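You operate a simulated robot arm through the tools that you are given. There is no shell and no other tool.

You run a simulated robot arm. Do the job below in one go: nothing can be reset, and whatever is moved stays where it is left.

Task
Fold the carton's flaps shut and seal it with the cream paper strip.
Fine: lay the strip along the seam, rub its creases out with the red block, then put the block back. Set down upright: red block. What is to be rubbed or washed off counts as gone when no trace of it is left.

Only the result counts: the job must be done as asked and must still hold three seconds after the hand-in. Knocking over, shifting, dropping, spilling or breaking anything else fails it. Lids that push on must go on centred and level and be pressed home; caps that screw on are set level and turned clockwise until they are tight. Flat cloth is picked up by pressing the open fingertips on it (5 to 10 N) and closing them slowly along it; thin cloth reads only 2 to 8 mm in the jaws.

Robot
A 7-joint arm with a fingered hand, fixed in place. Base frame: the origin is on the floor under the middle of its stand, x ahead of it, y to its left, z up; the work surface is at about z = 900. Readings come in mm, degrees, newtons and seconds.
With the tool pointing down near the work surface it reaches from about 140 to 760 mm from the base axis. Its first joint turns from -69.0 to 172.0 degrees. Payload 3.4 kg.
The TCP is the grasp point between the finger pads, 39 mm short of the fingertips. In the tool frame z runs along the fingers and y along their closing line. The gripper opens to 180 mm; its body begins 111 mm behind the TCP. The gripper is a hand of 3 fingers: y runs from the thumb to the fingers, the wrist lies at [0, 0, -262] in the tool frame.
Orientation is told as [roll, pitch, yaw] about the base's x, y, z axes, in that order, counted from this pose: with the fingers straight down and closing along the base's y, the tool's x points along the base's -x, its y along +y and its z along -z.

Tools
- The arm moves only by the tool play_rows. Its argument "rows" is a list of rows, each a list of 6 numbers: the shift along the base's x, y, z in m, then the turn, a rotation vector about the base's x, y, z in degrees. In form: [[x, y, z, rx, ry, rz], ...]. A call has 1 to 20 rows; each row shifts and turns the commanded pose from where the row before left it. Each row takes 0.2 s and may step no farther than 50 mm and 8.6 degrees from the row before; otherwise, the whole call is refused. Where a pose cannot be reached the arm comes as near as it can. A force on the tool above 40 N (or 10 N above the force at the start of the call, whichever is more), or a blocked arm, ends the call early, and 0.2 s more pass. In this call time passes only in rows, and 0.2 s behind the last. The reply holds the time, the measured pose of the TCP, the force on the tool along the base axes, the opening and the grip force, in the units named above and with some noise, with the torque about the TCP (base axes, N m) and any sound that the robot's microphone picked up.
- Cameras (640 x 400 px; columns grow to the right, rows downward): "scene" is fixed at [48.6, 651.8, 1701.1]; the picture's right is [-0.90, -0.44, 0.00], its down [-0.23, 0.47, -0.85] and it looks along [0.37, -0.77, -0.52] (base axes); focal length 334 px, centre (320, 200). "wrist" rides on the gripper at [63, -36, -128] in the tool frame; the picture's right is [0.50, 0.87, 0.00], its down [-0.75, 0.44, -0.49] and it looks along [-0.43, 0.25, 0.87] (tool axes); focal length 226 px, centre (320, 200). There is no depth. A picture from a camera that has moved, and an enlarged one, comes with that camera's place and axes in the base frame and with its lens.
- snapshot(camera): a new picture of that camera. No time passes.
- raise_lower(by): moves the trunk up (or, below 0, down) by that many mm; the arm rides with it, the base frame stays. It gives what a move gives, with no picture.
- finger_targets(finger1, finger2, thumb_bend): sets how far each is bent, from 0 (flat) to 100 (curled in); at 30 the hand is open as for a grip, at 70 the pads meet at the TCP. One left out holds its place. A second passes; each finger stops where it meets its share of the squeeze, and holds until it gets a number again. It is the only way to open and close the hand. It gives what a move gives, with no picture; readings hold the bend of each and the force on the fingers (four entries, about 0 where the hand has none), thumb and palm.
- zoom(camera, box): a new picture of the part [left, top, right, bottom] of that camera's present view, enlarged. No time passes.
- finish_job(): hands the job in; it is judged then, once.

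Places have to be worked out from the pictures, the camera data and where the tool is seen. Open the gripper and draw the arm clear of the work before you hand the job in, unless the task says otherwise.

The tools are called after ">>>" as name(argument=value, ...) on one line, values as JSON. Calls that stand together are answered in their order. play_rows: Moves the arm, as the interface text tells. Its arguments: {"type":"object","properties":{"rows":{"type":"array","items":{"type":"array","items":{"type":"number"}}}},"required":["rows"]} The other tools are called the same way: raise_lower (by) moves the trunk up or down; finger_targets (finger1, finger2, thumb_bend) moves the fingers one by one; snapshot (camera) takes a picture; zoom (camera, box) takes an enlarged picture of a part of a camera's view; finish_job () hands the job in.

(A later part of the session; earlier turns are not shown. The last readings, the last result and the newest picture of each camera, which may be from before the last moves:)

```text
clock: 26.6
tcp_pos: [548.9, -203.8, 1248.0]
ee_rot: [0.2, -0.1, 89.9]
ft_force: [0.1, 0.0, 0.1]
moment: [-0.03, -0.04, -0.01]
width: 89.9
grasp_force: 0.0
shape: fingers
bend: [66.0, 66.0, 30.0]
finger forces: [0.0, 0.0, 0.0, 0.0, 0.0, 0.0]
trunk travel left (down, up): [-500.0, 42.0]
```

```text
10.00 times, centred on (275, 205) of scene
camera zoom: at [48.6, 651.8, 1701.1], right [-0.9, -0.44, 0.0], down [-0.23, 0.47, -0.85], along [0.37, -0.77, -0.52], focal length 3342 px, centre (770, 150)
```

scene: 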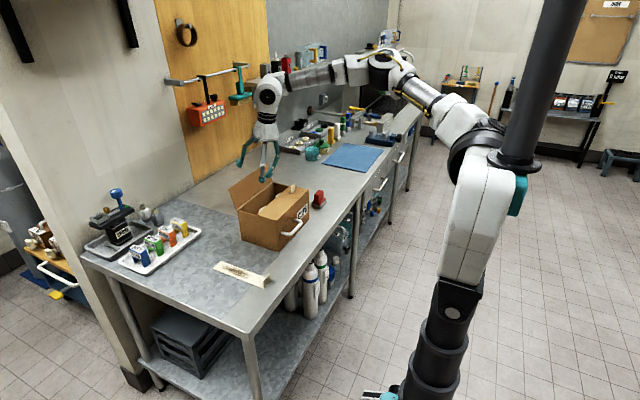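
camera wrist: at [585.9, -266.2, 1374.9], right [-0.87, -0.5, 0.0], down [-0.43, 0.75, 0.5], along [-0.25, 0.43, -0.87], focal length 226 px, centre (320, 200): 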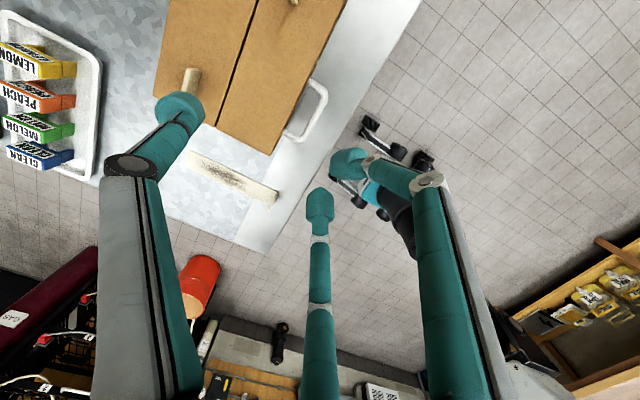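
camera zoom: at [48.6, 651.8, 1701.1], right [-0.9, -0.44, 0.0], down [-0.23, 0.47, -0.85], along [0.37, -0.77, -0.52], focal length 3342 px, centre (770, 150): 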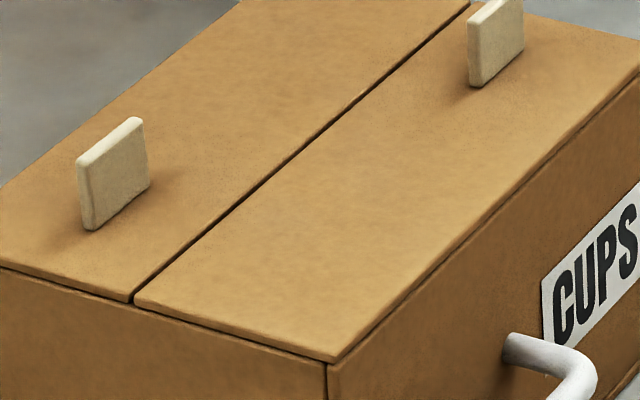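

The strip is a stiff board with a tab about 39 mm wide, 6 mm thick and 25 mm tall, centred near (551, 16). I move over towards it, well clear of the carton, then bring the trunk back down.

>>> play_rows(rows=[[-0.005, 0.044, 0, 0, 0, 0], [-0.005, 0.044, 0, 0, 0, 0], [-0.005, 0.044, 0, 0, 0, 0], [-0.005, 0.044, 0, 0, 0, 0], [-0.005, 0.044, 0, 0, 0, 0]])

>>> raise_lower(by=-150)

>>> finger_targets(finger1=50, finger2=50, thumb_bend=50)

>>> snapshot(camera="wrist")

>>> snapshot(camera="scene")

```text
clock: 27.8
tcp_pos: [486.4, -63.3, 1250.7]
ee_rot: [0.2, -0.4, 89.8]
ft_force: [-0.1, -0.2, -0.2]
moment: [-0.03, -0.01, -0.04]
width: 89.8
grasp_force: 0.1
shape: fingers
bend: [66.0, 66.0, 30.0]
finger forces: [0.0, 0.1, 0.0, 0.0, 0.0, 0.0]
out of reach, approached as far as the arm can: row 3, 4, 5
trunk travel left (down, up): [-500.0, 42.0]
```

```text
clock: 29.5
tcp_pos: [484.1, -59.6, 1100.5]
ee_rot: [0.2, -0.2, 89.9]
ft_force: [0.6, -1.0, -0.2]
moment: [-0.01, -0.07, -0.02]
width: 90.1
grasp_force: 0.0
shape: fingers
bend: [66.0, 66.0, 30.0]
finger forces: [0.0, 0.0, 0.1, 0.1, 0.0, 0.0]
trunk travel left (down, up): [-350.0, 192.0]
```

```text
clock: 30.5
tcp_pos: [484.7, -59.3, 1100.6]
ee_rot: [0.1, -0.1, 90.0]
ft_force: [-0.5, -0.2, 0.2]
moment: [-0.01, 0.0, -0.04]
width: 72.7
grasp_force: 0.1
shape: fingers
bend: [50.0, 50.0, 50.0]
finger forces: [0.0, 0.0, 0.1, 0.0, 0.1, 0.0]
trunk travel left (down, up): [-350.0, 192.0]
```

```text
taken
camera wrist: at [521.1, -123.8, 1227.8], right [-0.87, -0.5, 0.0], down [-0.43, 0.75, 0.5], along [-0.25, 0.43, -0.87], focal length 226 px, centre (320, 200)
```

wrist: 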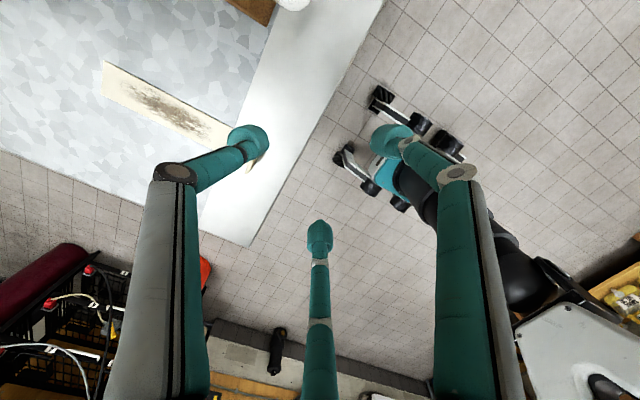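

```text
taken
```

scene: 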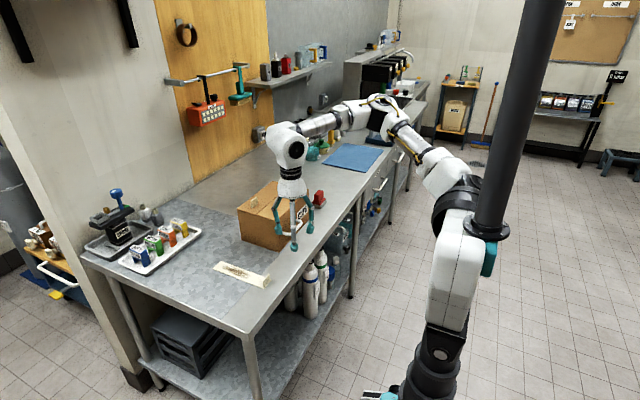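

Reach towards +y is cut short with the elbow swung to the −y side. I unwind the yaw to 0 here, so the elbow can come back up, and then check how far +y I get.

>>> play_rows(rows=[[0, 0, 0.01, 0, 0, -8.5], [0, 0, 0.01, 0, 0, -8.5], [0, 0, 0.01, 0, 0, -8.5], [0, 0, 0.01, 0, 0, -8.5], [0, 0, 0, 0, 0, -8.5], [0, 0, 0, 0, 0, -8.5], [0, 0, 0, 0, 0, -8.5], [0, 0, 0, 0, 0, -8.5], [0, 0, 0, 0, 0, -8.5], [0, 0, 0, 0, 0, -8.5]])

>>> play_rows(rows=[[0.01, 0.02, 0, 0, 0, 0], [0.01, 0.02, 0, 0, 0, 0], [0.01, 0.02, 0, 0, 0, 0], [0.01, 0.015, 0, 0, 0, 0]])

>>> snapshot(camera="scene")

```text
clock: 32.7
tcp_pos: [485.1, -60.0, 1140.3]
ee_rot: [0.2, -0.1, 4.7]
ft_force: [-0.1, -0.4, 0.1]
moment: [0.0, 0.01, 0.0]
width: 72.7
grasp_force: 0.1
shape: fingers
bend: [50.0, 50.0, 50.0]
finger forces: [0.1, 0.1, 0.1, 0.0, 0.0, 0.0]
trunk travel left (down, up): [-350.0, 192.0]
```

```text
clock: 33.7
tcp_pos: [484.9, -59.8, 1141.1]
ee_rot: [0.3, -0.2, 4.9]
ft_force: [0.7, -1.0, -0.3]
moment: [0.03, -0.01, -0.02]
width: 72.5
grasp_force: 0.2
shape: fingers
bend: [50.0, 50.0, 50.0]
finger forces: [0.1, 0.0, 0.0, 0.0, 0.1, 0.0]
out of reach, approached as far as the arm can: row 1, 2, 3, 4
trunk travel left (down, up): [-350.0, 192.0]
```

```text
taken
```

scene: 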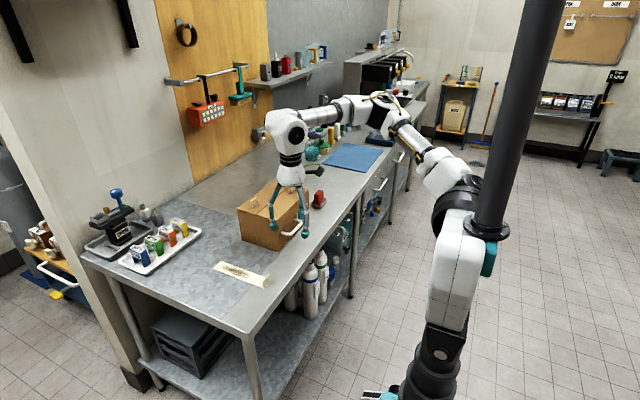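

Position (485, −60) is a limit whatever the yaw, so some arm joint is stopped in this posture. I probe other directions, pulling in towards the base and then +y, to see whether the arm can swing round.

>>> play_rows(rows=[[-0.03, 0, 0.02, 0, 0, 0], [-0.03, 0, 0.02, 0, 0, 0], [-0.03, 0.01, 0.02, 0, 0, 0], [-0.02, 0.02, 0, 0, 0, 0], [0, 0.03, 0, 0, 0, 0], [0, 0.03, 0, 0, 0, 0]])

>>> snapshot(camera="scene")

```text
clock: 35.1
tcp_pos: [377.2, -34.1, 1201.6]
ee_rot: [0.2, -0.1, 4.8]
ft_force: [0.7, 0.5, -1.1]
moment: [0.01, 0.06, -0.03]
width: 72.9
grasp_force: 0.0
shape: fingers
bend: [50.0, 50.0, 50.0]
finger forces: [0.1, 0.0, 0.0, 0.0, 0.0, 0.0]
out of reach, approached as far as the arm can: row 4, 5, 6
trunk travel left (down, up): [-350.0, 192.0]
```

```text
taken
```

scene: 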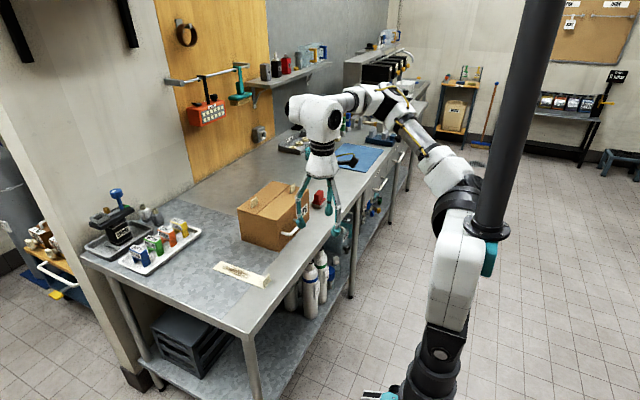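

The elbow hardly moves, so the shoulder side looks stuck. I zoom on the arm to understand its posture.

>>> zoom(camera="scene", box=[270, 60, 560, 260])

>>> snapshot(camera="wrist")

```text
2.00 times, centred on (415, 160) of scene
camera zoom: at [48.6, 651.8, 1701.1], right [-0.9, -0.44, 0.0], down [-0.23, 0.47, -0.85], along [0.37, -0.77, -0.52], focal length 668 px, centre (130, 280)
```

zoom: 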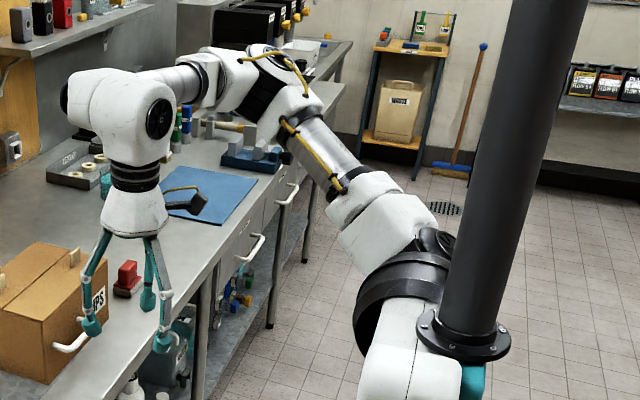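

```text
taken
camera wrist: at [317.9, -77.3, 1329.3], right [-0.57, 0.82, 0.0], down [0.71, 0.49, 0.5], along [0.41, 0.29, -0.87], focal length 226 px, centre (320, 200)
```

wrist: 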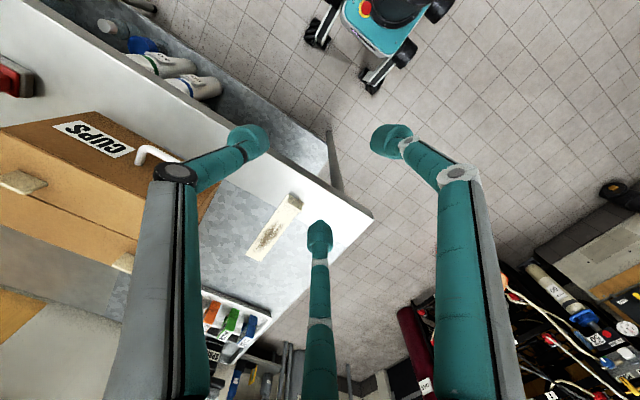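

I explore in the free space above. I go up 150 mm first, then try +y again.

>>> play_rows(rows=[[0, 0, 0.045, 0, 0, 0], [0, 0, 0.045, 0, 0, 0], [0, 0, 0.045, 0, 0, 0], [0, 0, 0.045, 0, 0, 0]])

>>> play_rows(rows=[[0, 0.03, 0, 0, 0, 0], [0, 0.03, 0, 0, 0, 0], [0, 0.03, 0, 0, 0, 0]])

>>> zoom(camera="scene", box=[270, 20, 560, 260])

```text
clock: 36.1
tcp_pos: [383.0, -77.7, 1332.1]
ee_rot: [0.4, -0.3, 5.0]
ft_force: [-0.2, -0.2, 0.9]
moment: [0.0, -0.07, 0.0]
width: 72.5
grasp_force: 0.0
shape: fingers
bend: [50.0, 50.0, 50.0]
finger forces: [0.1, 0.0, 0.0, 0.1, 0.1, 0.0]
out of reach, approached as far as the arm can: row 1, 2, 3, 4
trunk travel left (down, up): [-350.0, 192.0]
```

```text
clock: 36.9
tcp_pos: [388.4, -66.9, 1330.7]
ee_rot: [0.3, -0.1, 4.8]
ft_force: [0.2, 0.1, 0.2]
moment: [0.03, 0.01, -0.01]
width: 72.6
grasp_force: 0.1
shape: fingers
bend: [50.0, 50.0, 50.0]
finger forces: [0.0, 0.0, 0.0, 0.0, 0.0, 0.0]
out of reach, approached as far as the arm can: row 1, 2, 3
trunk travel left (down, up): [-350.0, 192.0]
```

```text
1.67 times, centred on (415, 140) of scene
camera zoom: at [48.6, 651.8, 1701.1], right [-0.9, -0.44, 0.0], down [-0.23, 0.47, -0.85], along [0.37, -0.77, -0.52], focal length 557 px, centre (162, 300)
```

zoom: 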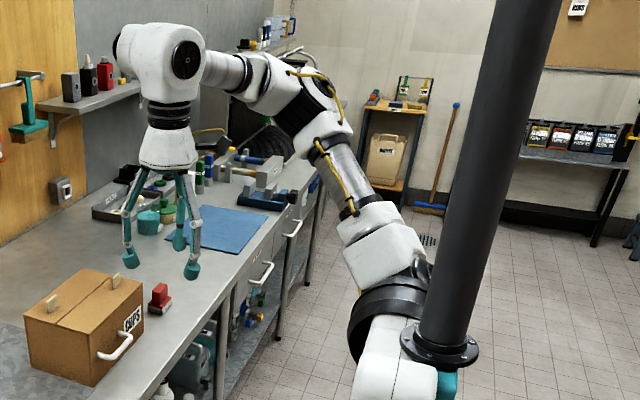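

I test whether the first joint is the stop by commanding a pure swing about the base axis, with the position and yaw turning together.

>>> play_rows(rows=[[0.0028, 0.0169, 0, 0, 0, 2.5], [0.0021, 0.017, 0, 0, 0, 2.5]])

>>> play_rows(rows=[[-0.004, -0.034, 0, 0, 0, -5], [0, 0, -0.03, 0, 0, 0], [0.02, -0.03, -0.03, 0, 0, 0], [0.02, -0.03, -0.03, 0, 0, 0]])

```text
clock: 37.5
tcp_pos: [395.9, -68.3, 1331.3]
ee_rot: [0.2, 0.0, 9.9]
ft_force: [0.5, 0.4, -0.1]
moment: [-0.01, 0.0, -0.04]
width: 72.7
grasp_force: 0.0
shape: fingers
bend: [50.0, 50.0, 50.0]
finger forces: [0.1, 0.0, 0.1, 0.0, 0.0, 0.1]
out of reach, approached as far as the arm can: row 1, 2
trunk travel left (down, up): [-350.0, 192.0]
```

```text
clock: 38.5
tcp_pos: [432.0, -161.9, 1242.6]
ee_rot: [0.2, -0.1, 5.0]
ft_force: [0.9, -0.1, -0.3]
moment: [-0.01, 0.05, -0.02]
width: 72.7
grasp_force: 0.0
shape: fingers
bend: [50.0, 50.0, 50.0]
finger forces: [0.0, 0.0, 0.1, 0.1, 0.0, 0.1]
trunk travel left (down, up): [-350.0, 192.0]
```

The swing is refused, so the first joint is at its +y stop in this posture. Lowering the trunk puts shoulder, elbow and wrist nearer one level and should widen the reach near the table, so I try that.

>>> raise_lower(by=-100)

>>> play_rows(rows=[[0.015, 0.025, -0.035, 0, 0, 0], [0.015, 0.025, -0.035, 0, 0, 0], [0.015, 0.025, -0.035, 0, 0, 0], [0.015, 0.025, -0.035, 0, 0, 0]])

>>> play_rows(rows=[[0.005, 0.015, 0, 0, 0, 0], [0.005, 0.015, 0, 0, 0, 0], [0.005, 0.015, 0, 0, 0, 0], [0.005, 0.015, 0, 0, 0, 0]])

>>> zoom(camera="scene", box=[200, 60, 560, 300])

```text
clock: 39.9
tcp_pos: [430.9, -161.5, 1142.6]
ee_rot: [0.2, -0.3, 5.0]
ft_force: [0.5, -0.6, -0.1]
moment: [0.02, -0.01, 0.0]
width: 72.9
grasp_force: 0.1
shape: fingers
bend: [50.0, 50.0, 50.0]
finger forces: [0.1, 0.1, 0.0, 0.0, 0.1, 0.0]
trunk travel left (down, up): [-250.0, 292.0]
```

```text
clock: 40.9
tcp_pos: [493.9, -62.8, 998.3]
ee_rot: [0.2, -0.1, 4.7]
ft_force: [0.2, -0.3, -0.9]
moment: [-0.02, 0.06, -0.01]
width: 72.5
grasp_force: 0.0
shape: fingers
bend: [50.0, 50.0, 50.0]
finger forces: [0.0, 0.1, 0.0, 0.0, 0.0, 0.1]
trunk travel left (down, up): [-250.0, 292.0]
```

```text
clock: 41.9
tcp_pos: [496.1, -47.2, 1000.0]
ee_rot: [0.3, -0.2, 4.8]
ft_force: [0.3, 0.1, 0.5]
moment: [0.01, 0.0, -0.04]
width: 72.6
grasp_force: 0.0
shape: fingers
bend: [50.0, 50.0, 50.0]
finger forces: [0.0, 0.0, 0.0, 0.0, 0.0, 0.1]
out of reach, approached as far as the arm can: row 2, 3, 4
trunk travel left (down, up): [-250.0, 292.0]
```

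```text
1.67 times, centred on (380, 180) of scene
camera zoom: at [48.6, 651.8, 1701.1], right [-0.9, -0.44, 0.0], down [-0.23, 0.47, -0.85], along [0.37, -0.77, -0.52], focal length 557 px, centre (220, 233)
```

zoom: 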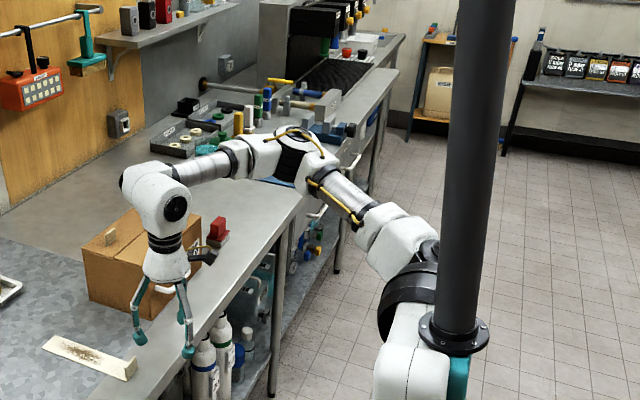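

The limit moved only a little, to (496, −47). I test the swing about the base axis again from this clean pose to be sure whether joint 1 is the blocker.

>>> play_rows(rows=[[-0.004, -0.026, 0, 0, 0, -3], [-0.006, -0.026, 0, 0, 0, -3]])

>>> play_rows(rows=[[0.006, 0.026, 0, 0, 0, 3], [0.004, 0.026, 0, 0, 0, 3], [0.0018, 0.026, 0, 0, 0, 3]])

```text
clock: 42.5
tcp_pos: [485.7, -102.8, 1001.0]
ee_rot: [0.4, 0.0, -1.1]
ft_force: [1.1, 0.5, -0.1]
moment: [-0.01, 0.01, -0.01]
width: 72.7
grasp_force: 0.1
shape: fingers
bend: [50.0, 50.0, 50.0]
finger forces: [0.1, 0.1, 0.0, 0.0, 0.0, 0.1]
trunk travel left (down, up): [-250.0, 292.0]
```

```text
clock: 43.3
tcp_pos: [478.6, -50.5, 1000.3]
ee_rot: [0.3, -0.4, 6.9]
ft_force: [-1.0, -0.2, -0.4]
moment: [0.02, -0.04, -0.01]
width: 72.4
grasp_force: 0.1
shape: fingers
bend: [50.0, 50.0, 50.0]
finger forces: [0.0, 0.0, 0.1, 0.0, 0.0, 0.1]
out of reach, approached as far as the arm can: row 3
trunk travel left (down, up): [-250.0, 292.0]
```

Joint 1 does look stopped in this posture. I test whether leaning the tool towards +y, with the wrist staying put and the fingertips reaching +y, extends the reach to the strip.

>>> play_rows(rows=[[0, 0.022, 0, 5, 0, 0], [0, 0.022, 0, 5, 0, 0], [0, 0.022, 0, 5, 0, 0], [0, 0.022, 0, 5, 0, 0]])

>>> play_rows(rows=[[0.015, 0, 0, 0, 0, 0], [0.015, 0, 0, 0, 0, 0], [0.015, 0, 0, 0, 0, 0], [0.015, 0, 0, 0, 0, 0]])

>>> play_rows(rows=[[0, 0.01, 0, 0, 0, 0], [0, 0.01, 0, 0, 0, 0]])

```text
clock: 44.3
tcp_pos: [480.2, 41.4, 997.0]
ee_rot: [20.2, -2.9, 7.3]
ft_force: [-0.6, -0.3, 0.7]
moment: [0.01, -0.03, 0.0]
width: 72.7
grasp_force: 0.0
shape: fingers
bend: [50.0, 50.0, 50.0]
finger forces: [0.1, 0.0, 0.0, 0.0, 0.1, 0.1]
trunk travel left (down, up): [-250.0, 292.0]
```

```text
clock: 45.3
tcp_pos: [528.7, 30.7, 1005.1]
ee_rot: [20.1, -2.8, 7.3]
ft_force: [-0.6, -0.1, 0.5]
moment: [-0.01, 0.03, 0.01]
width: 72.6
grasp_force: 0.1
shape: fingers
bend: [50.0, 50.0, 50.0]
finger forces: [0.1, 0.0, 0.0, 0.1, 0.0, 0.0]
out of reach, approached as far as the arm can: row 3, 4
trunk travel left (down, up): [-250.0, 292.0]
```

```text
clock: 45.9
tcp_pos: [522.0, 33.8, 1004.3]
ee_rot: [20.2, -2.9, 7.4]
ft_force: [-0.7, -0.3, -0.5]
moment: [0.01, 0.01, -0.01]
width: 72.6
grasp_force: 0.1
shape: fingers
bend: [50.0, 50.0, 50.0]
finger forces: [0.0, 0.1, 0.0, 0.0, 0.0, 0.0]
out of reach, approached as far as the arm can: row 1, 2
trunk travel left (down, up): [-250.0, 292.0]
```

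With a 20° lean the limit runs right through the tab's position, so the grip is possible this way. Turning the hand to yaw ≈180 puts the two fingers on the low side of the lean, where they can pinch the tab between them. I rise a little and turn about the tool axis to see if that is reachable.

>>> play_rows(rows=[[0, -0.005, 0.015, 0, 0, 0], [0, -0.005, 0.015, 0, 0, 0], [0, 0, 0, 0, -2.92, 8.03], [0, 0, 0, 0, -2.92, 8.03], [0, 0, 0, 0, -2.92, 8.03], [0, 0, 0, 0, -2.92, 8.03], [0, 0, 0, 0, -2.92, 8.03], [0, 0, 0, 0, -2.92, 8.03], [0, 0, 0, 0, -2.92, 8.03], [0, 0, 0, 0, -2.92, 8.03], [0, 0, 0, 0, -2.92, 8.03], [0, 0, 0, 0, -2.92, 8.03]])

>>> play_rows(rows=[[0, 0, 0, 0, -2.92, 8.03], [0, 0, 0, 0, -2.92, 8.03], [0, 0, 0, 0, -2.92, 8.03], [0, 0, 0, 0, -2.92, 8.03], [0, 0, 0, 0, -2.92, 8.03], [0, 0, 0, 0, -2.92, 8.03]])

```text
clock: 48.5
tcp_pos: [522.9, 25.0, 1033.0]
ee_rot: [-1.0, -20.2, 93.6]
ft_force: [0.0, -0.8, -1.1]
moment: [0.0, 0.0, 0.02]
width: 72.5
grasp_force: 0.0
shape: fingers
bend: [50.0, 50.0, 50.0]
finger forces: [0.0, 0.0, 0.0, 0.0, 0.0, 0.0]
trunk travel left (down, up): [-250.0, 292.0]
```

```text
clock: 49.9
tcp_pos: [523.1, 24.7, 1034.0]
ee_rot: [-16.4, -11.8, 146.4]
ft_force: [-0.3, 0.9, -0.1]
moment: [0.03, -0.02, -0.01]
width: 72.5
grasp_force: 0.0
shape: fingers
bend: [50.0, 50.0, 50.0]
finger forces: [0.1, 0.0, 0.0, 0.0, 0.0, 0.1]
trunk travel left (down, up): [-250.0, 292.0]
```

The turn is fine so far, past 143°. I finish it to 180°.

>>> play_rows(rows=[[0, 0, 0, 0, -2.92, 8.03], [0, 0, 0, 0, -2.92, 8.03], [0, 0, 0, 0, -2.92, 8.03], [0, 0, 0, 0, -2.92, 8.03], [0, 0, 0, 0, -0.6, 1.6]])

>>> snapshot(camera="wrist")

>>> zoom(camera="scene", box=[200, 150, 360, 300])

```text
clock: 51.1
tcp_pos: [523.9, 24.1, 1035.3]
ee_rot: [-19.8, 0.0, -179.4]
ft_force: [0.7, -0.2, -0.9]
moment: [0.02, 0.01, 0.0]
width: 72.6
grasp_force: 0.1
shape: fingers
bend: [50.0, 50.0, 50.0]
finger forces: [0.0, 0.1, 0.0, 0.1, 0.0, 0.0]
trunk travel left (down, up): [-250.0, 292.0]
```

```text
taken
camera wrist: at [586.1, 14.8, 1166.9], right [0.51, -0.81, -0.29], down [-0.75, -0.58, 0.32], along [-0.43, 0.06, -0.9], focal length 226 px, centre (320, 200)
```

wrist: 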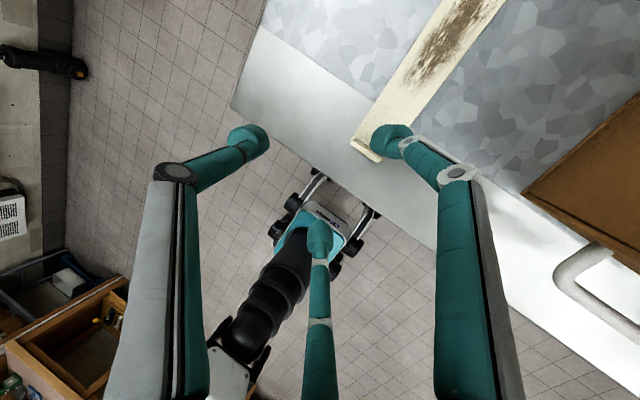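

```text
2.67 times, centred on (280, 225) of scene
camera zoom: at [48.6, 651.8, 1701.1], right [-0.9, -0.44, 0.0], down [-0.23, 0.47, -0.85], along [0.37, -0.77, -0.52], focal length 891 px, centre (427, 133)
```

zoom: 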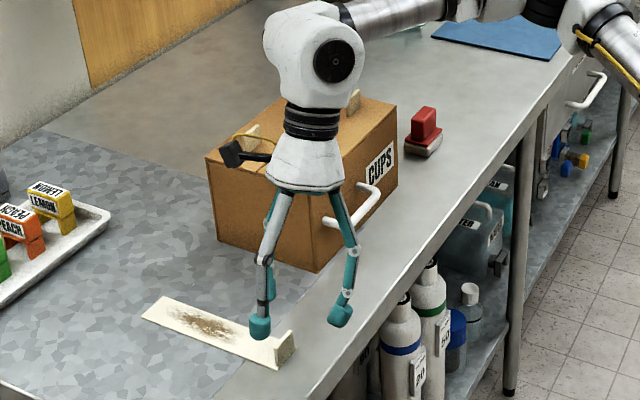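

Yaw 180 with the lean is reachable, and the two fingers straddle the x direction. I move to x 551, y 12, still high, and check reach.

>>> play_rows(rows=[[0.014, -0.006, 0, 0, 0, 0], [0.014, -0.006, 0, 0, 0, 0], [0, 0, -0.02, 0, 0, 0], [0, 0, -0.02, 0, 0, 0]])

>>> snapshot(camera="wrist")

```text
clock: 52.1
tcp_pos: [553.0, 12.2, 995.8]
ee_rot: [-19.9, -0.1, -179.5]
ft_force: [-0.7, -0.1, 0.1]
moment: [-0.02, 0.02, 0.02]
width: 72.7
grasp_force: 0.0
shape: fingers
bend: [50.0, 50.0, 50.0]
finger forces: [0.1, 0.0, 0.1, 0.0, 0.1, 0.1]
trunk travel left (down, up): [-250.0, 292.0]
```

```text
taken
camera wrist: at [615.8, 2.5, 1127.9], right [0.51, -0.81, -0.3], down [-0.75, -0.58, 0.32], along [-0.43, 0.06, -0.9], focal length 226 px, centre (320, 200)
```

wrist: 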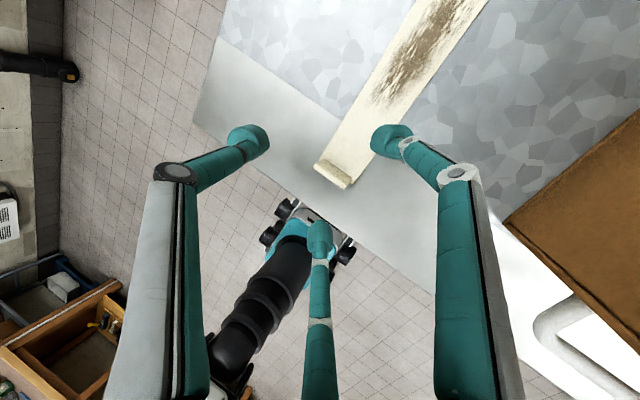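

The pose is reachable, and the tab sits almost centred between the two fingers. I zoom to check the alignment in x before going down.

>>> zoom(camera="wrist", box=[280, 130, 400, 210])

>>> zoom(camera="scene", box=[220, 220, 310, 300])

```text
5.00 times, centred on (340, 170) of wrist
camera zoom: at [615.8, 2.5, 1127.9], right [0.51, -0.81, -0.3], down [-0.75, -0.58, 0.32], along [-0.43, 0.06, -0.9], focal length 1130 px, centre (220, 350)
```

zoom: 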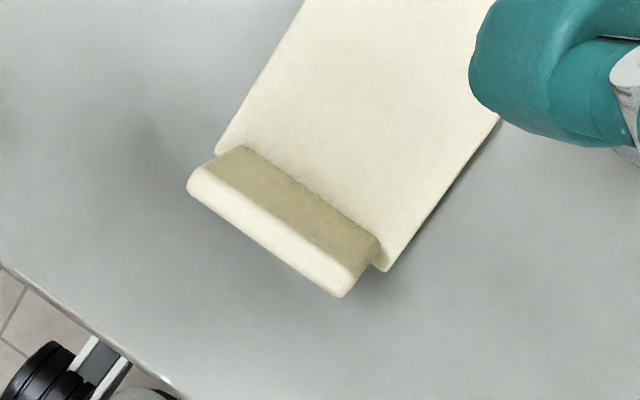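

```text
5.00 times, centred on (265, 260) of scene
camera zoom: at [48.6, 651.8, 1701.1], right [-0.9, -0.44, 0.0], down [-0.23, 0.47, -0.85], along [0.37, -0.77, -0.52], focal length 1671 px, centre (595, -100)
```

zoom: 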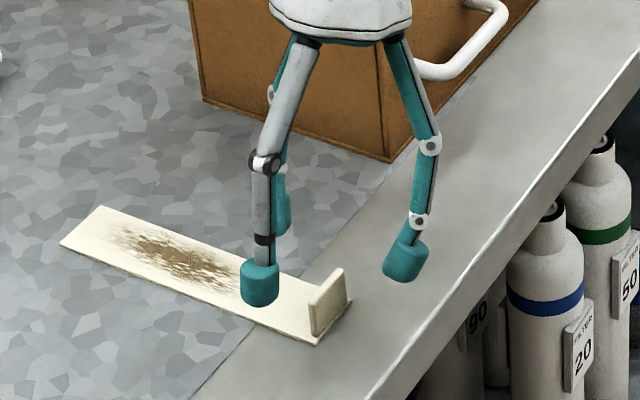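

The tab top is near z 931 and looks a few millimetres to −x of the finger midplane. I descend 25 mm, shift 3 mm in −x, and look again to remove the parallax.

>>> play_rows(rows=[[-0.001, 0, -0.012, 0, 0, 0], [-0.002, 0, -0.013, 0, 0, 0]])

>>> snapshot(camera="wrist")

>>> zoom(camera="scene", box=[220, 220, 310, 300])

```text
clock: 52.7
tcp_pos: [550.2, 11.9, 971.0]
ee_rot: [-19.8, -0.1, -179.5]
ft_force: [0.1, 0.5, 0.4]
moment: [-0.02, 0.02, 0.04]
width: 72.7
grasp_force: 0.1
shape: fingers
bend: [50.0, 50.0, 50.0]
finger forces: [0.0, 0.0, 0.1, 0.0, 0.0, 0.1]
trunk travel left (down, up): [-250.0, 292.0]
```

```text
taken
camera wrist: at [612.4, 2.5, 1102.4], right [0.51, -0.81, -0.29], down [-0.75, -0.58, 0.32], along [-0.43, 0.06, -0.9], focal length 226 px, centre (320, 200)
```

wrist: 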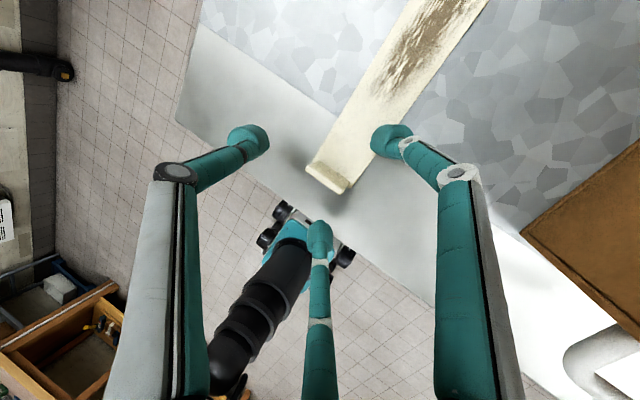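

```text
5.00 times, centred on (265, 260) of scene
camera zoom: at [48.6, 651.8, 1701.1], right [-0.9, -0.44, 0.0], down [-0.23, 0.47, -0.85], along [0.37, -0.77, -0.52], focal length 1671 px, centre (595, -100)
```

zoom: 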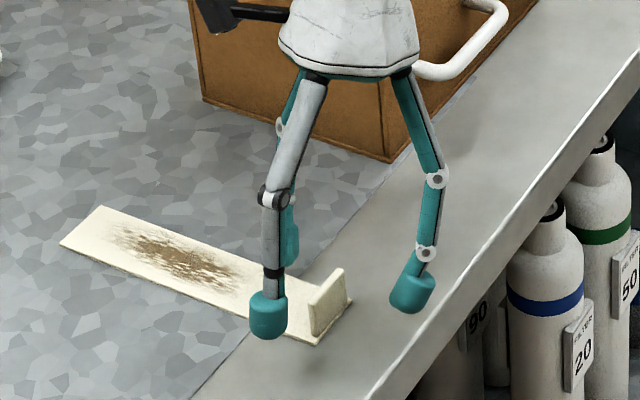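

The tab is now centred between the fingers to within 1 mm in x. I close both fingers to 62, leaving about 11 mm clearance each side, with the thumb open above, then shift 7 mm in +y and look.

>>> finger_targets(finger1=62, finger2=62, thumb_bend=45)

>>> play_rows(rows=[[0, 0.004, -0.003, 0, 0, 0], [0, 0.003, -0.004, 0, 0, 0]])

>>> zoom(camera="wrist", box=[220, 100, 440, 260])

>>> zoom(camera="scene", box=[230, 225, 300, 295])

```text
clock: 53.7
tcp_pos: [550.3, 10.9, 970.4]
ee_rot: [-19.8, -0.1, -179.5]
ft_force: [0.0, -0.4, -0.9]
moment: [0.02, -0.02, 0.04]
width: 61.7
grasp_force: 0.0
shape: fingers
bend: [62.0, 62.0, 45.0]
finger forces: [0.0, 0.0, 0.1, 0.0, 0.1, 0.0]
trunk travel left (down, up): [-250.0, 292.0]
```

```text
clock: 54.3
tcp_pos: [550.1, 19.0, 963.6]
ee_rot: [-19.9, 0.0, -179.6]
ft_force: [0.8, 1.0, 0.2]
moment: [-0.01, 0.03, -0.05]
width: 61.9
grasp_force: 0.0
shape: fingers
bend: [62.0, 62.0, 45.0]
finger forces: [0.1, 0.0, 0.0, 0.1, 0.0, 0.1]
trunk travel left (down, up): [-250.0, 292.0]
```

```text
2.50 times, centred on (330, 180) of wrist
camera zoom: at [611.5, 9.4, 1096.0], right [0.51, -0.81, -0.29], down [-0.75, -0.58, 0.32], along [-0.43, 0.06, -0.9], focal length 565 px, centre (295, 250)
```

zoom: 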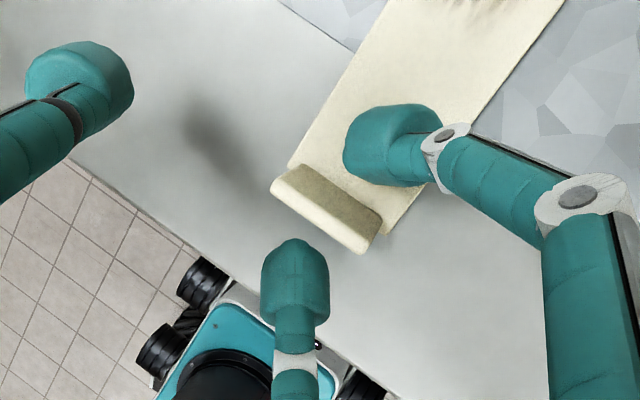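

```text
5.71 times, centred on (265, 260) of scene
camera zoom: at [48.6, 651.8, 1701.1], right [-0.9, -0.44, 0.0], down [-0.23, 0.47, -0.85], along [0.37, -0.77, -0.52], focal length 1910 px, centre (634, -143)
```

zoom: 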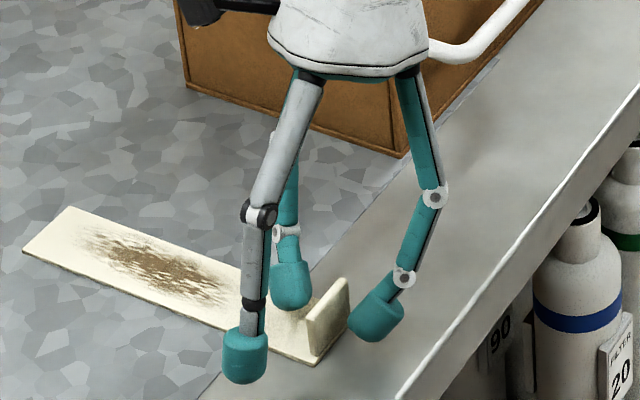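

The fingers straddle the tab symmetrically. I descend the last 10 mm, watching for contact, then look once more.

>>> play_rows(rows=[[0.001, 0.001, -0.005, 0, 0, 0], [0, 0.002, -0.005, 0, 0, 0]])

>>> zoom(camera="scene", box=[235, 235, 295, 295])

>>> zoom(camera="wrist", box=[240, 110, 420, 250])

```text
clock: 54.9
tcp_pos: [547.5, 18.8, 953.6]
ee_rot: [-19.9, 0.0, -179.6]
ft_force: [0.2, -0.5, 0.1]
moment: [0.0, 0.02, -0.03]
width: 61.6
grasp_force: 0.0
shape: fingers
bend: [62.0, 62.0, 45.0]
finger forces: [0.1, 0.0, 0.0, 0.1, 0.1, 0.0]
out of reach, approached as far as the arm can: row 2
trunk travel left (down, up): [-250.0, 292.0]
```

```text
6.67 times, centred on (265, 265) of scene
camera zoom: at [48.6, 651.8, 1701.1], right [-0.9, -0.44, 0.0], down [-0.23, 0.47, -0.85], along [0.37, -0.77, -0.52], focal length 2228 px, centre (687, -233)
```

zoom: 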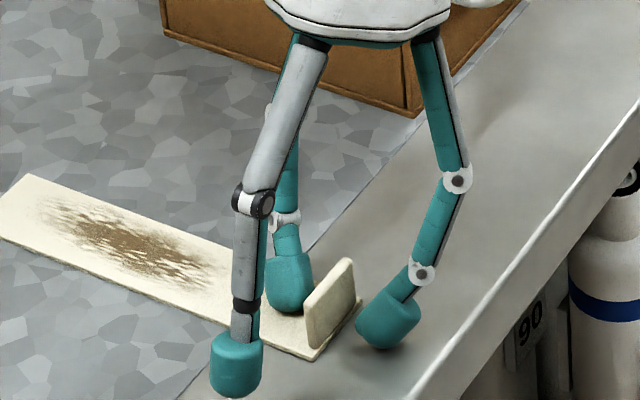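

```text
2.86 times, centred on (330, 180) of wrist
camera zoom: at [610.6, 9.2, 1085.7], right [0.51, -0.81, -0.3], down [-0.75, -0.58, 0.31], along [-0.43, 0.06, -0.9], focal length 646 px, centre (291, 257)
```

zoom: 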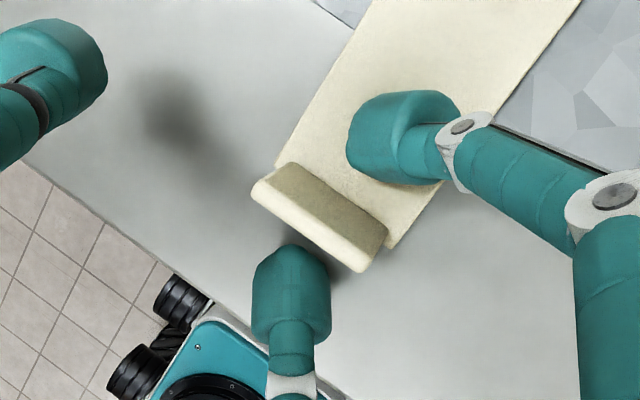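

The reach limit pulled x back to 547.5. I slide along the limit by +4 mm x, −3 mm y, then close the two fingers on the tab.

>>> play_rows(rows=[[0.004, -0.003, 0, 0, 0, 0]])

>>> finger_targets(finger1=67, finger2=67)

>>> zoom(camera="wrist", box=[240, 110, 420, 250])

```text
clock: 55.3
tcp_pos: [551.6, 14.5, 953.4]
ee_rot: [-19.7, -0.2, -179.4]
ft_force: [-0.2, -0.3, -0.4]
moment: [-0.04, 0.0, 0.0]
width: 61.7
grasp_force: 0.1
shape: fingers
bend: [62.0, 62.0, 45.0]
finger forces: [0.1, 0.0, 0.1, 0.1, 0.1, 0.1]
trunk travel left (down, up): [-250.0, 292.0]
```

```text
clock: 56.3
tcp_pos: [551.2, 16.7, 952.0]
ee_rot: [-19.8, -0.1, -179.5]
ft_force: [-0.8, -0.6, 1.0]
moment: [0.01, 0.0, 0.02]
width: 54.8
grasp_force: 0.2
shape: fingers
bend: [67.0, 67.0, 45.0]
finger forces: [0.0, 0.1, 0.0, 0.0, 0.0, 0.0]
trunk travel left (down, up): [-250.0, 292.0]
```

```text
2.86 times, centred on (330, 180) of wrist
camera zoom: at [614.7, 6.4, 1085.6], right [0.51, -0.81, -0.29], down [-0.75, -0.58, 0.32], along [-0.43, 0.06, -0.9], focal length 646 px, centre (291, 257)
```

zoom: 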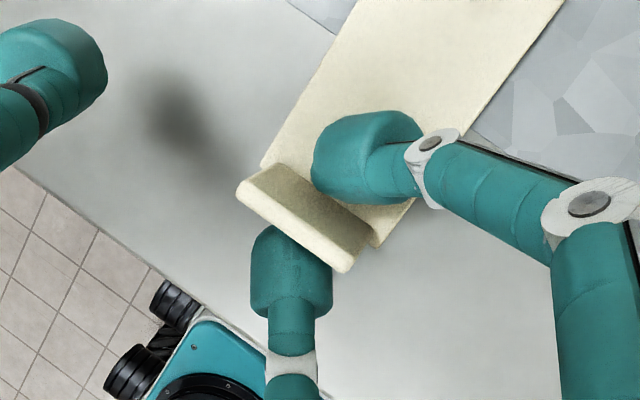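

Both fingertips are nearly touching the tab's faces. I close further and read the finger forces.

>>> finger_targets(finger1=71, finger2=71)

>>> finger_targets(finger1=78, finger2=78)

>>> zoom(camera="wrist", box=[240, 110, 420, 250])

>>> zoom(camera="scene", box=[215, 225, 295, 295])

```text
clock: 57.3
tcp_pos: [552.0, 16.8, 952.9]
ee_rot: [-19.7, -0.1, -179.4]
ft_force: [0.3, -0.2, -0.6]
moment: [0.02, 0.03, 0.0]
width: 50.4
grasp_force: 2.9
shape: fingers
bend: [70.0, 70.0, 45.0]
finger forces: [2.5, 2.5, 0.0, 0.0, 0.0, 0.0]
trunk travel left (down, up): [-250.0, 292.0]
```

```text
clock: 58.3
tcp_pos: [551.4, 16.3, 952.9]
ee_rot: [-19.7, -0.1, -179.4]
ft_force: [0.3, 0.2, 0.4]
moment: [0.02, 0.03, 0.03]
width: 44.2
grasp_force: 12.5
shape: fingers
bend: [75.0, 75.0, 45.0]
finger forces: [12.3, 12.3, 0.0, 0.0, 0.0, 0.0]
trunk travel left (down, up): [-250.0, 292.0]
```

```text
2.86 times, centred on (330, 180) of wrist
camera zoom: at [614.7, 6.5, 1085.5], right [0.51, -0.81, -0.29], down [-0.75, -0.58, 0.32], along [-0.43, 0.06, -0.9], focal length 646 px, centre (291, 257)
```

zoom: 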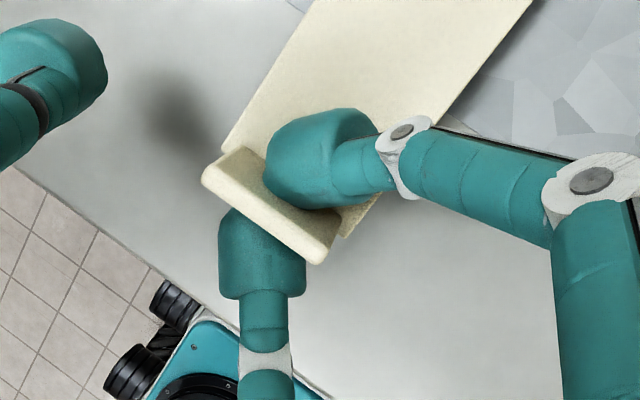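

```text
5.71 times, centred on (255, 260) of scene
camera zoom: at [48.6, 651.8, 1701.1], right [-0.9, -0.44, 0.0], down [-0.23, 0.47, -0.85], along [0.37, -0.77, -0.52], focal length 1910 px, centre (691, -143)
```

zoom: 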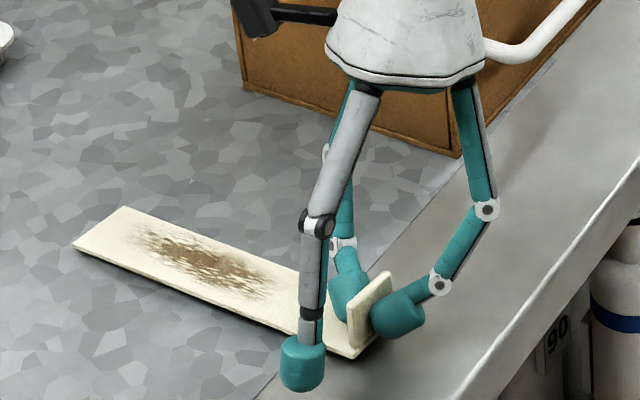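

The pinch holds at about 12 N per finger. I lift 30 mm slowly and check that the strip comes along level.

>>> play_rows(rows=[[0, 0, 0.005, 0, 0, 0], [0, 0, 0.008, 0, 0, 0], [0, 0, 0.008, 0, 0, 0], [0, 0, 0.009, 0, 0, 0]])

>>> zoom(camera="scene", box=[205, 215, 305, 295])

>>> snapshot(camera="wrist")

```text
clock: 59.3
tcp_pos: [551.2, 16.5, 982.7]
ee_rot: [-19.8, 0.0, -179.5]
ft_force: [-1.2, 0.2, -0.4]
moment: [-0.02, 0.01, 0.04]
width: 43.9
grasp_force: 12.5
shape: fingers
bend: [75.0, 75.0, 45.0]
finger forces: [12.3, 12.3, 0.1, 0.0, 0.0, 0.1]
trunk travel left (down, up): [-250.0, 292.0]
```

```text
5.00 times, centred on (255, 255) of scene
camera zoom: at [48.6, 651.8, 1701.1], right [-0.9, -0.44, 0.0], down [-0.23, 0.47, -0.85], along [0.37, -0.77, -0.52], focal length 1671 px, centre (645, -75)
```

zoom: 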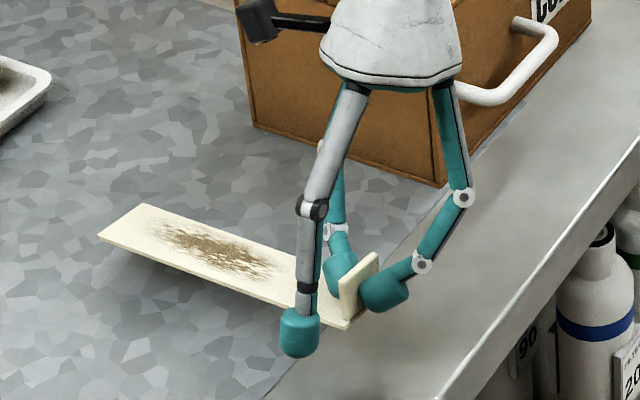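

```text
taken
camera wrist: at [614.1, 7.0, 1115.8], right [0.51, -0.81, -0.29], down [-0.75, -0.58, 0.32], along [-0.43, 0.06, -0.9], focal length 226 px, centre (320, 200)
```

wrist: 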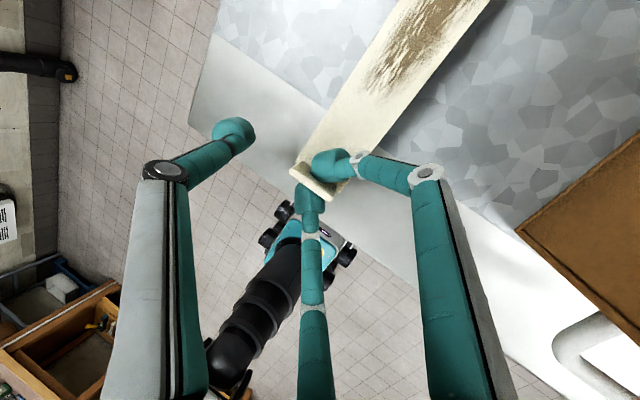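

The strip came up level and is held at 12 N. I lift it above the carton with the trunk, so the arm posture stays the same.

>>> raise_lower(by=170)

>>> zoom(camera="wrist", box=[230, 100, 430, 250])

>>> zoom(camera="scene", box=[190, 120, 330, 260])

```text
clock: 61.2
tcp_pos: [535.1, 15.0, 1205.7]
ee_rot: [-19.8, 5.7, -179.5]
ft_force: [-1.3, 0.0, -0.5]
moment: [-0.04, 0.03, 0.0]
width: 44.1
grasp_force: 12.2
shape: fingers
bend: [75.0, 75.0, 45.0]
finger forces: [12.3, 12.3, 0.0, 0.1, 0.0, 0.1]
trunk travel left (down, up): [-420.0, 122.0]
```

```text
2.67 times, centred on (330, 175) of wrist
camera zoom: at [584.3, 5.7, 1345.0], right [0.53, -0.81, -0.24], down [-0.78, -0.58, 0.24], along [-0.33, 0.06, -0.94], focal length 603 px, centre (293, 267)
```

zoom: 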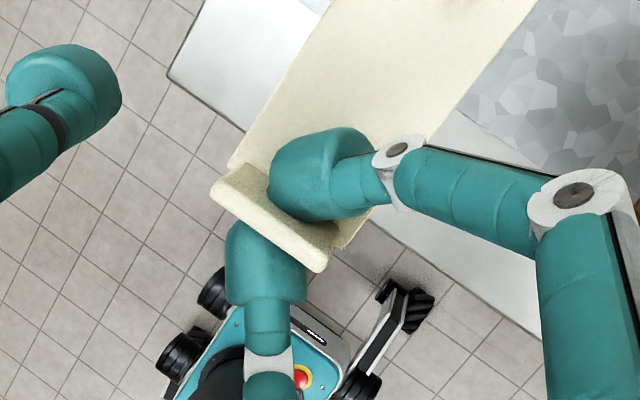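

```text
2.86 times, centred on (260, 190) of scene
camera zoom: at [48.6, 651.8, 1701.1], right [-0.9, -0.44, 0.0], down [-0.23, 0.47, -0.85], along [0.37, -0.77, -0.52], focal length 955 px, centre (491, 229)
```

zoom: 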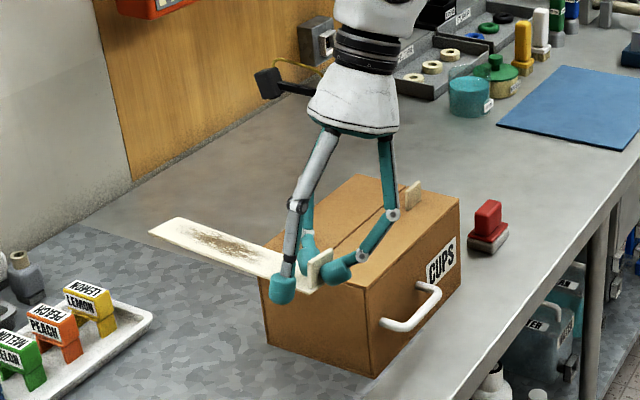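

Raising the trunk also tipped the arm back about 6° and up, but the strip is still firmly held. I level it again, come down to about z 1150, and shift to y ≈ −60 clear of the carton.

>>> play_rows(rows=[[0.005, -0.02, -0.015, 0, 2, 0], [0.005, -0.02, -0.015, 0, 2, 0], [0.005, -0.02, -0.015, 0, 1.7, 0], [0, -0.015, -0.01, 0, 0, 0]])

>>> zoom(camera="scene", box=[190, 120, 330, 260])

```text
clock: 62.2
tcp_pos: [550.0, -61.3, 1152.8]
ee_rot: [-20.0, 0.1, -179.5]
ft_force: [-0.2, 0.6, -0.4]
moment: [0.02, -0.02, -0.03]
width: 43.9
grasp_force: 12.1
shape: fingers
bend: [75.0, 75.0, 45.0]
finger forces: [12.3, 12.2, 0.0, 0.0, 0.0, 0.0]
trunk travel left (down, up): [-420.0, 122.0]
```

```text
2.86 times, centred on (260, 190) of scene
camera zoom: at [48.6, 651.8, 1701.1], right [-0.9, -0.44, 0.0], down [-0.23, 0.47, -0.85], along [0.37, -0.77, -0.52], focal length 955 px, centre (491, 229)
```

zoom: 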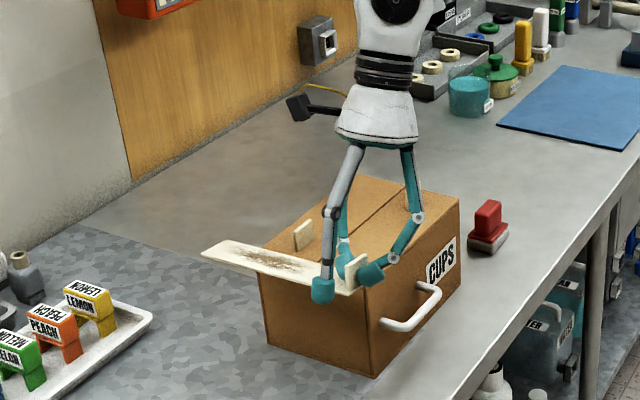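

The strip is level above the table. I now swing it −90° about the vertical, moving gradually over the carton at about 30 mm above the flap tabs.

>>> play_rows(rows=[[0.006, -0.007, 0.001, 0, 0, -8.2], [0.006, -0.007, 0.001, 0, 0, -8.2], [0.006, -0.007, 0, 0, 0, -8.2], [0.006, -0.006, 0, 0, 0, -8.2], [0.006, -0.006, 0, 0, 0, -8.2], [0.006, -0.006, 0, 0, 0, -8.2]])

>>> zoom(camera="scene", box=[190, 120, 330, 260])

```text
clock: 63.6
tcp_pos: [585.9, -99.6, 1153.5]
ee_rot: [-19.8, 0.2, 131.3]
ft_force: [-0.2, 0.9, 0.1]
moment: [0.03, 0.0, -0.01]
width: 44.2
grasp_force: 12.0
shape: fingers
bend: [75.0, 75.0, 45.0]
finger forces: [12.3, 12.2, 0.0, 0.1, 0.0, 0.0]
trunk travel left (down, up): [-420.0, 122.0]
```

```text
2.86 times, centred on (260, 190) of scene
camera zoom: at [48.6, 651.8, 1701.1], right [-0.9, -0.44, 0.0], down [-0.23, 0.47, -0.85], along [0.37, -0.77, -0.52], focal length 955 px, centre (491, 229)
```

zoom: 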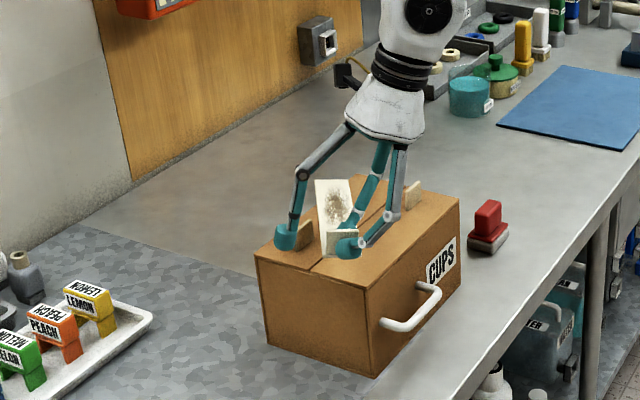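

Half the turn is done and the strip is well clear. I continue to yaw 90.

>>> play_rows(rows=[[0.008, -0.005, 0, 0, 0, -8.2], [0.008, -0.005, 0, 0, 0, -8.2], [0.008, -0.005, 0, 0, 0, -8.2], [0.008, -0.005, 0, 0, 0, -8.2], [0.008, -0.005, 0, 0, 0, -8.5]])

>>> zoom(camera="scene", box=[190, 120, 330, 260])

>>> snapshot(camera="wrist")

```text
clock: 64.8
tcp_pos: [628.8, -124.9, 1153.3]
ee_rot: [-19.7, 0.2, 89.7]
ft_force: [0.3, -0.5, -0.2]
moment: [0.03, 0.01, -0.01]
width: 44.0
grasp_force: 12.0
shape: fingers
bend: [75.0, 75.0, 45.0]
finger forces: [12.2, 12.1, 0.0, 0.1, 0.0, 0.1]
trunk travel left (down, up): [-420.0, 122.0]
```

```text
2.86 times, centred on (260, 190) of scene
camera zoom: at [48.6, 651.8, 1701.1], right [-0.9, -0.44, 0.0], down [-0.23, 0.47, -0.85], along [0.37, -0.77, -0.52], focal length 955 px, centre (491, 229)
```

zoom: 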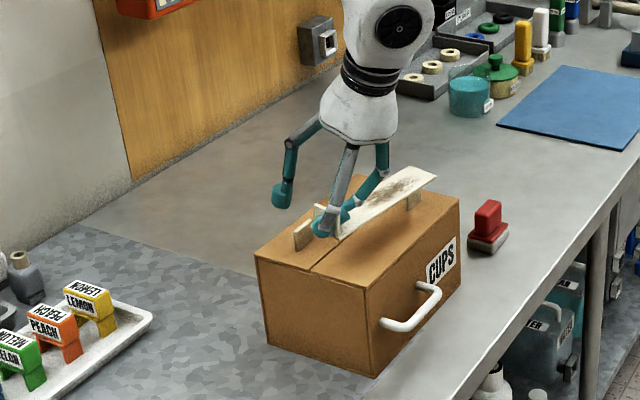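

```text
taken
camera wrist: at [618.5, -187.1, 1285.9], right [-0.82, -0.5, -0.29], down [-0.57, 0.76, 0.31], along [0.06, 0.42, -0.9], focal length 226 px, centre (320, 200)
```

wrist: 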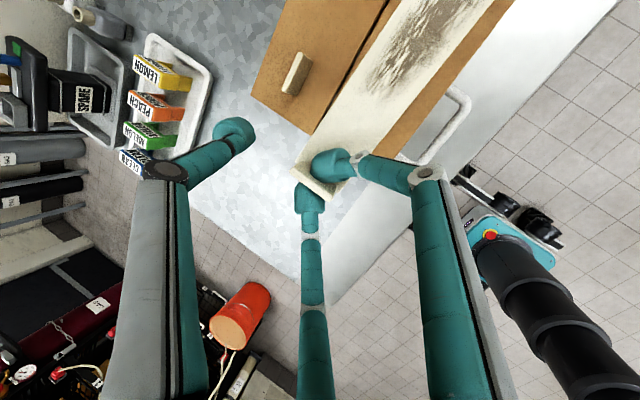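

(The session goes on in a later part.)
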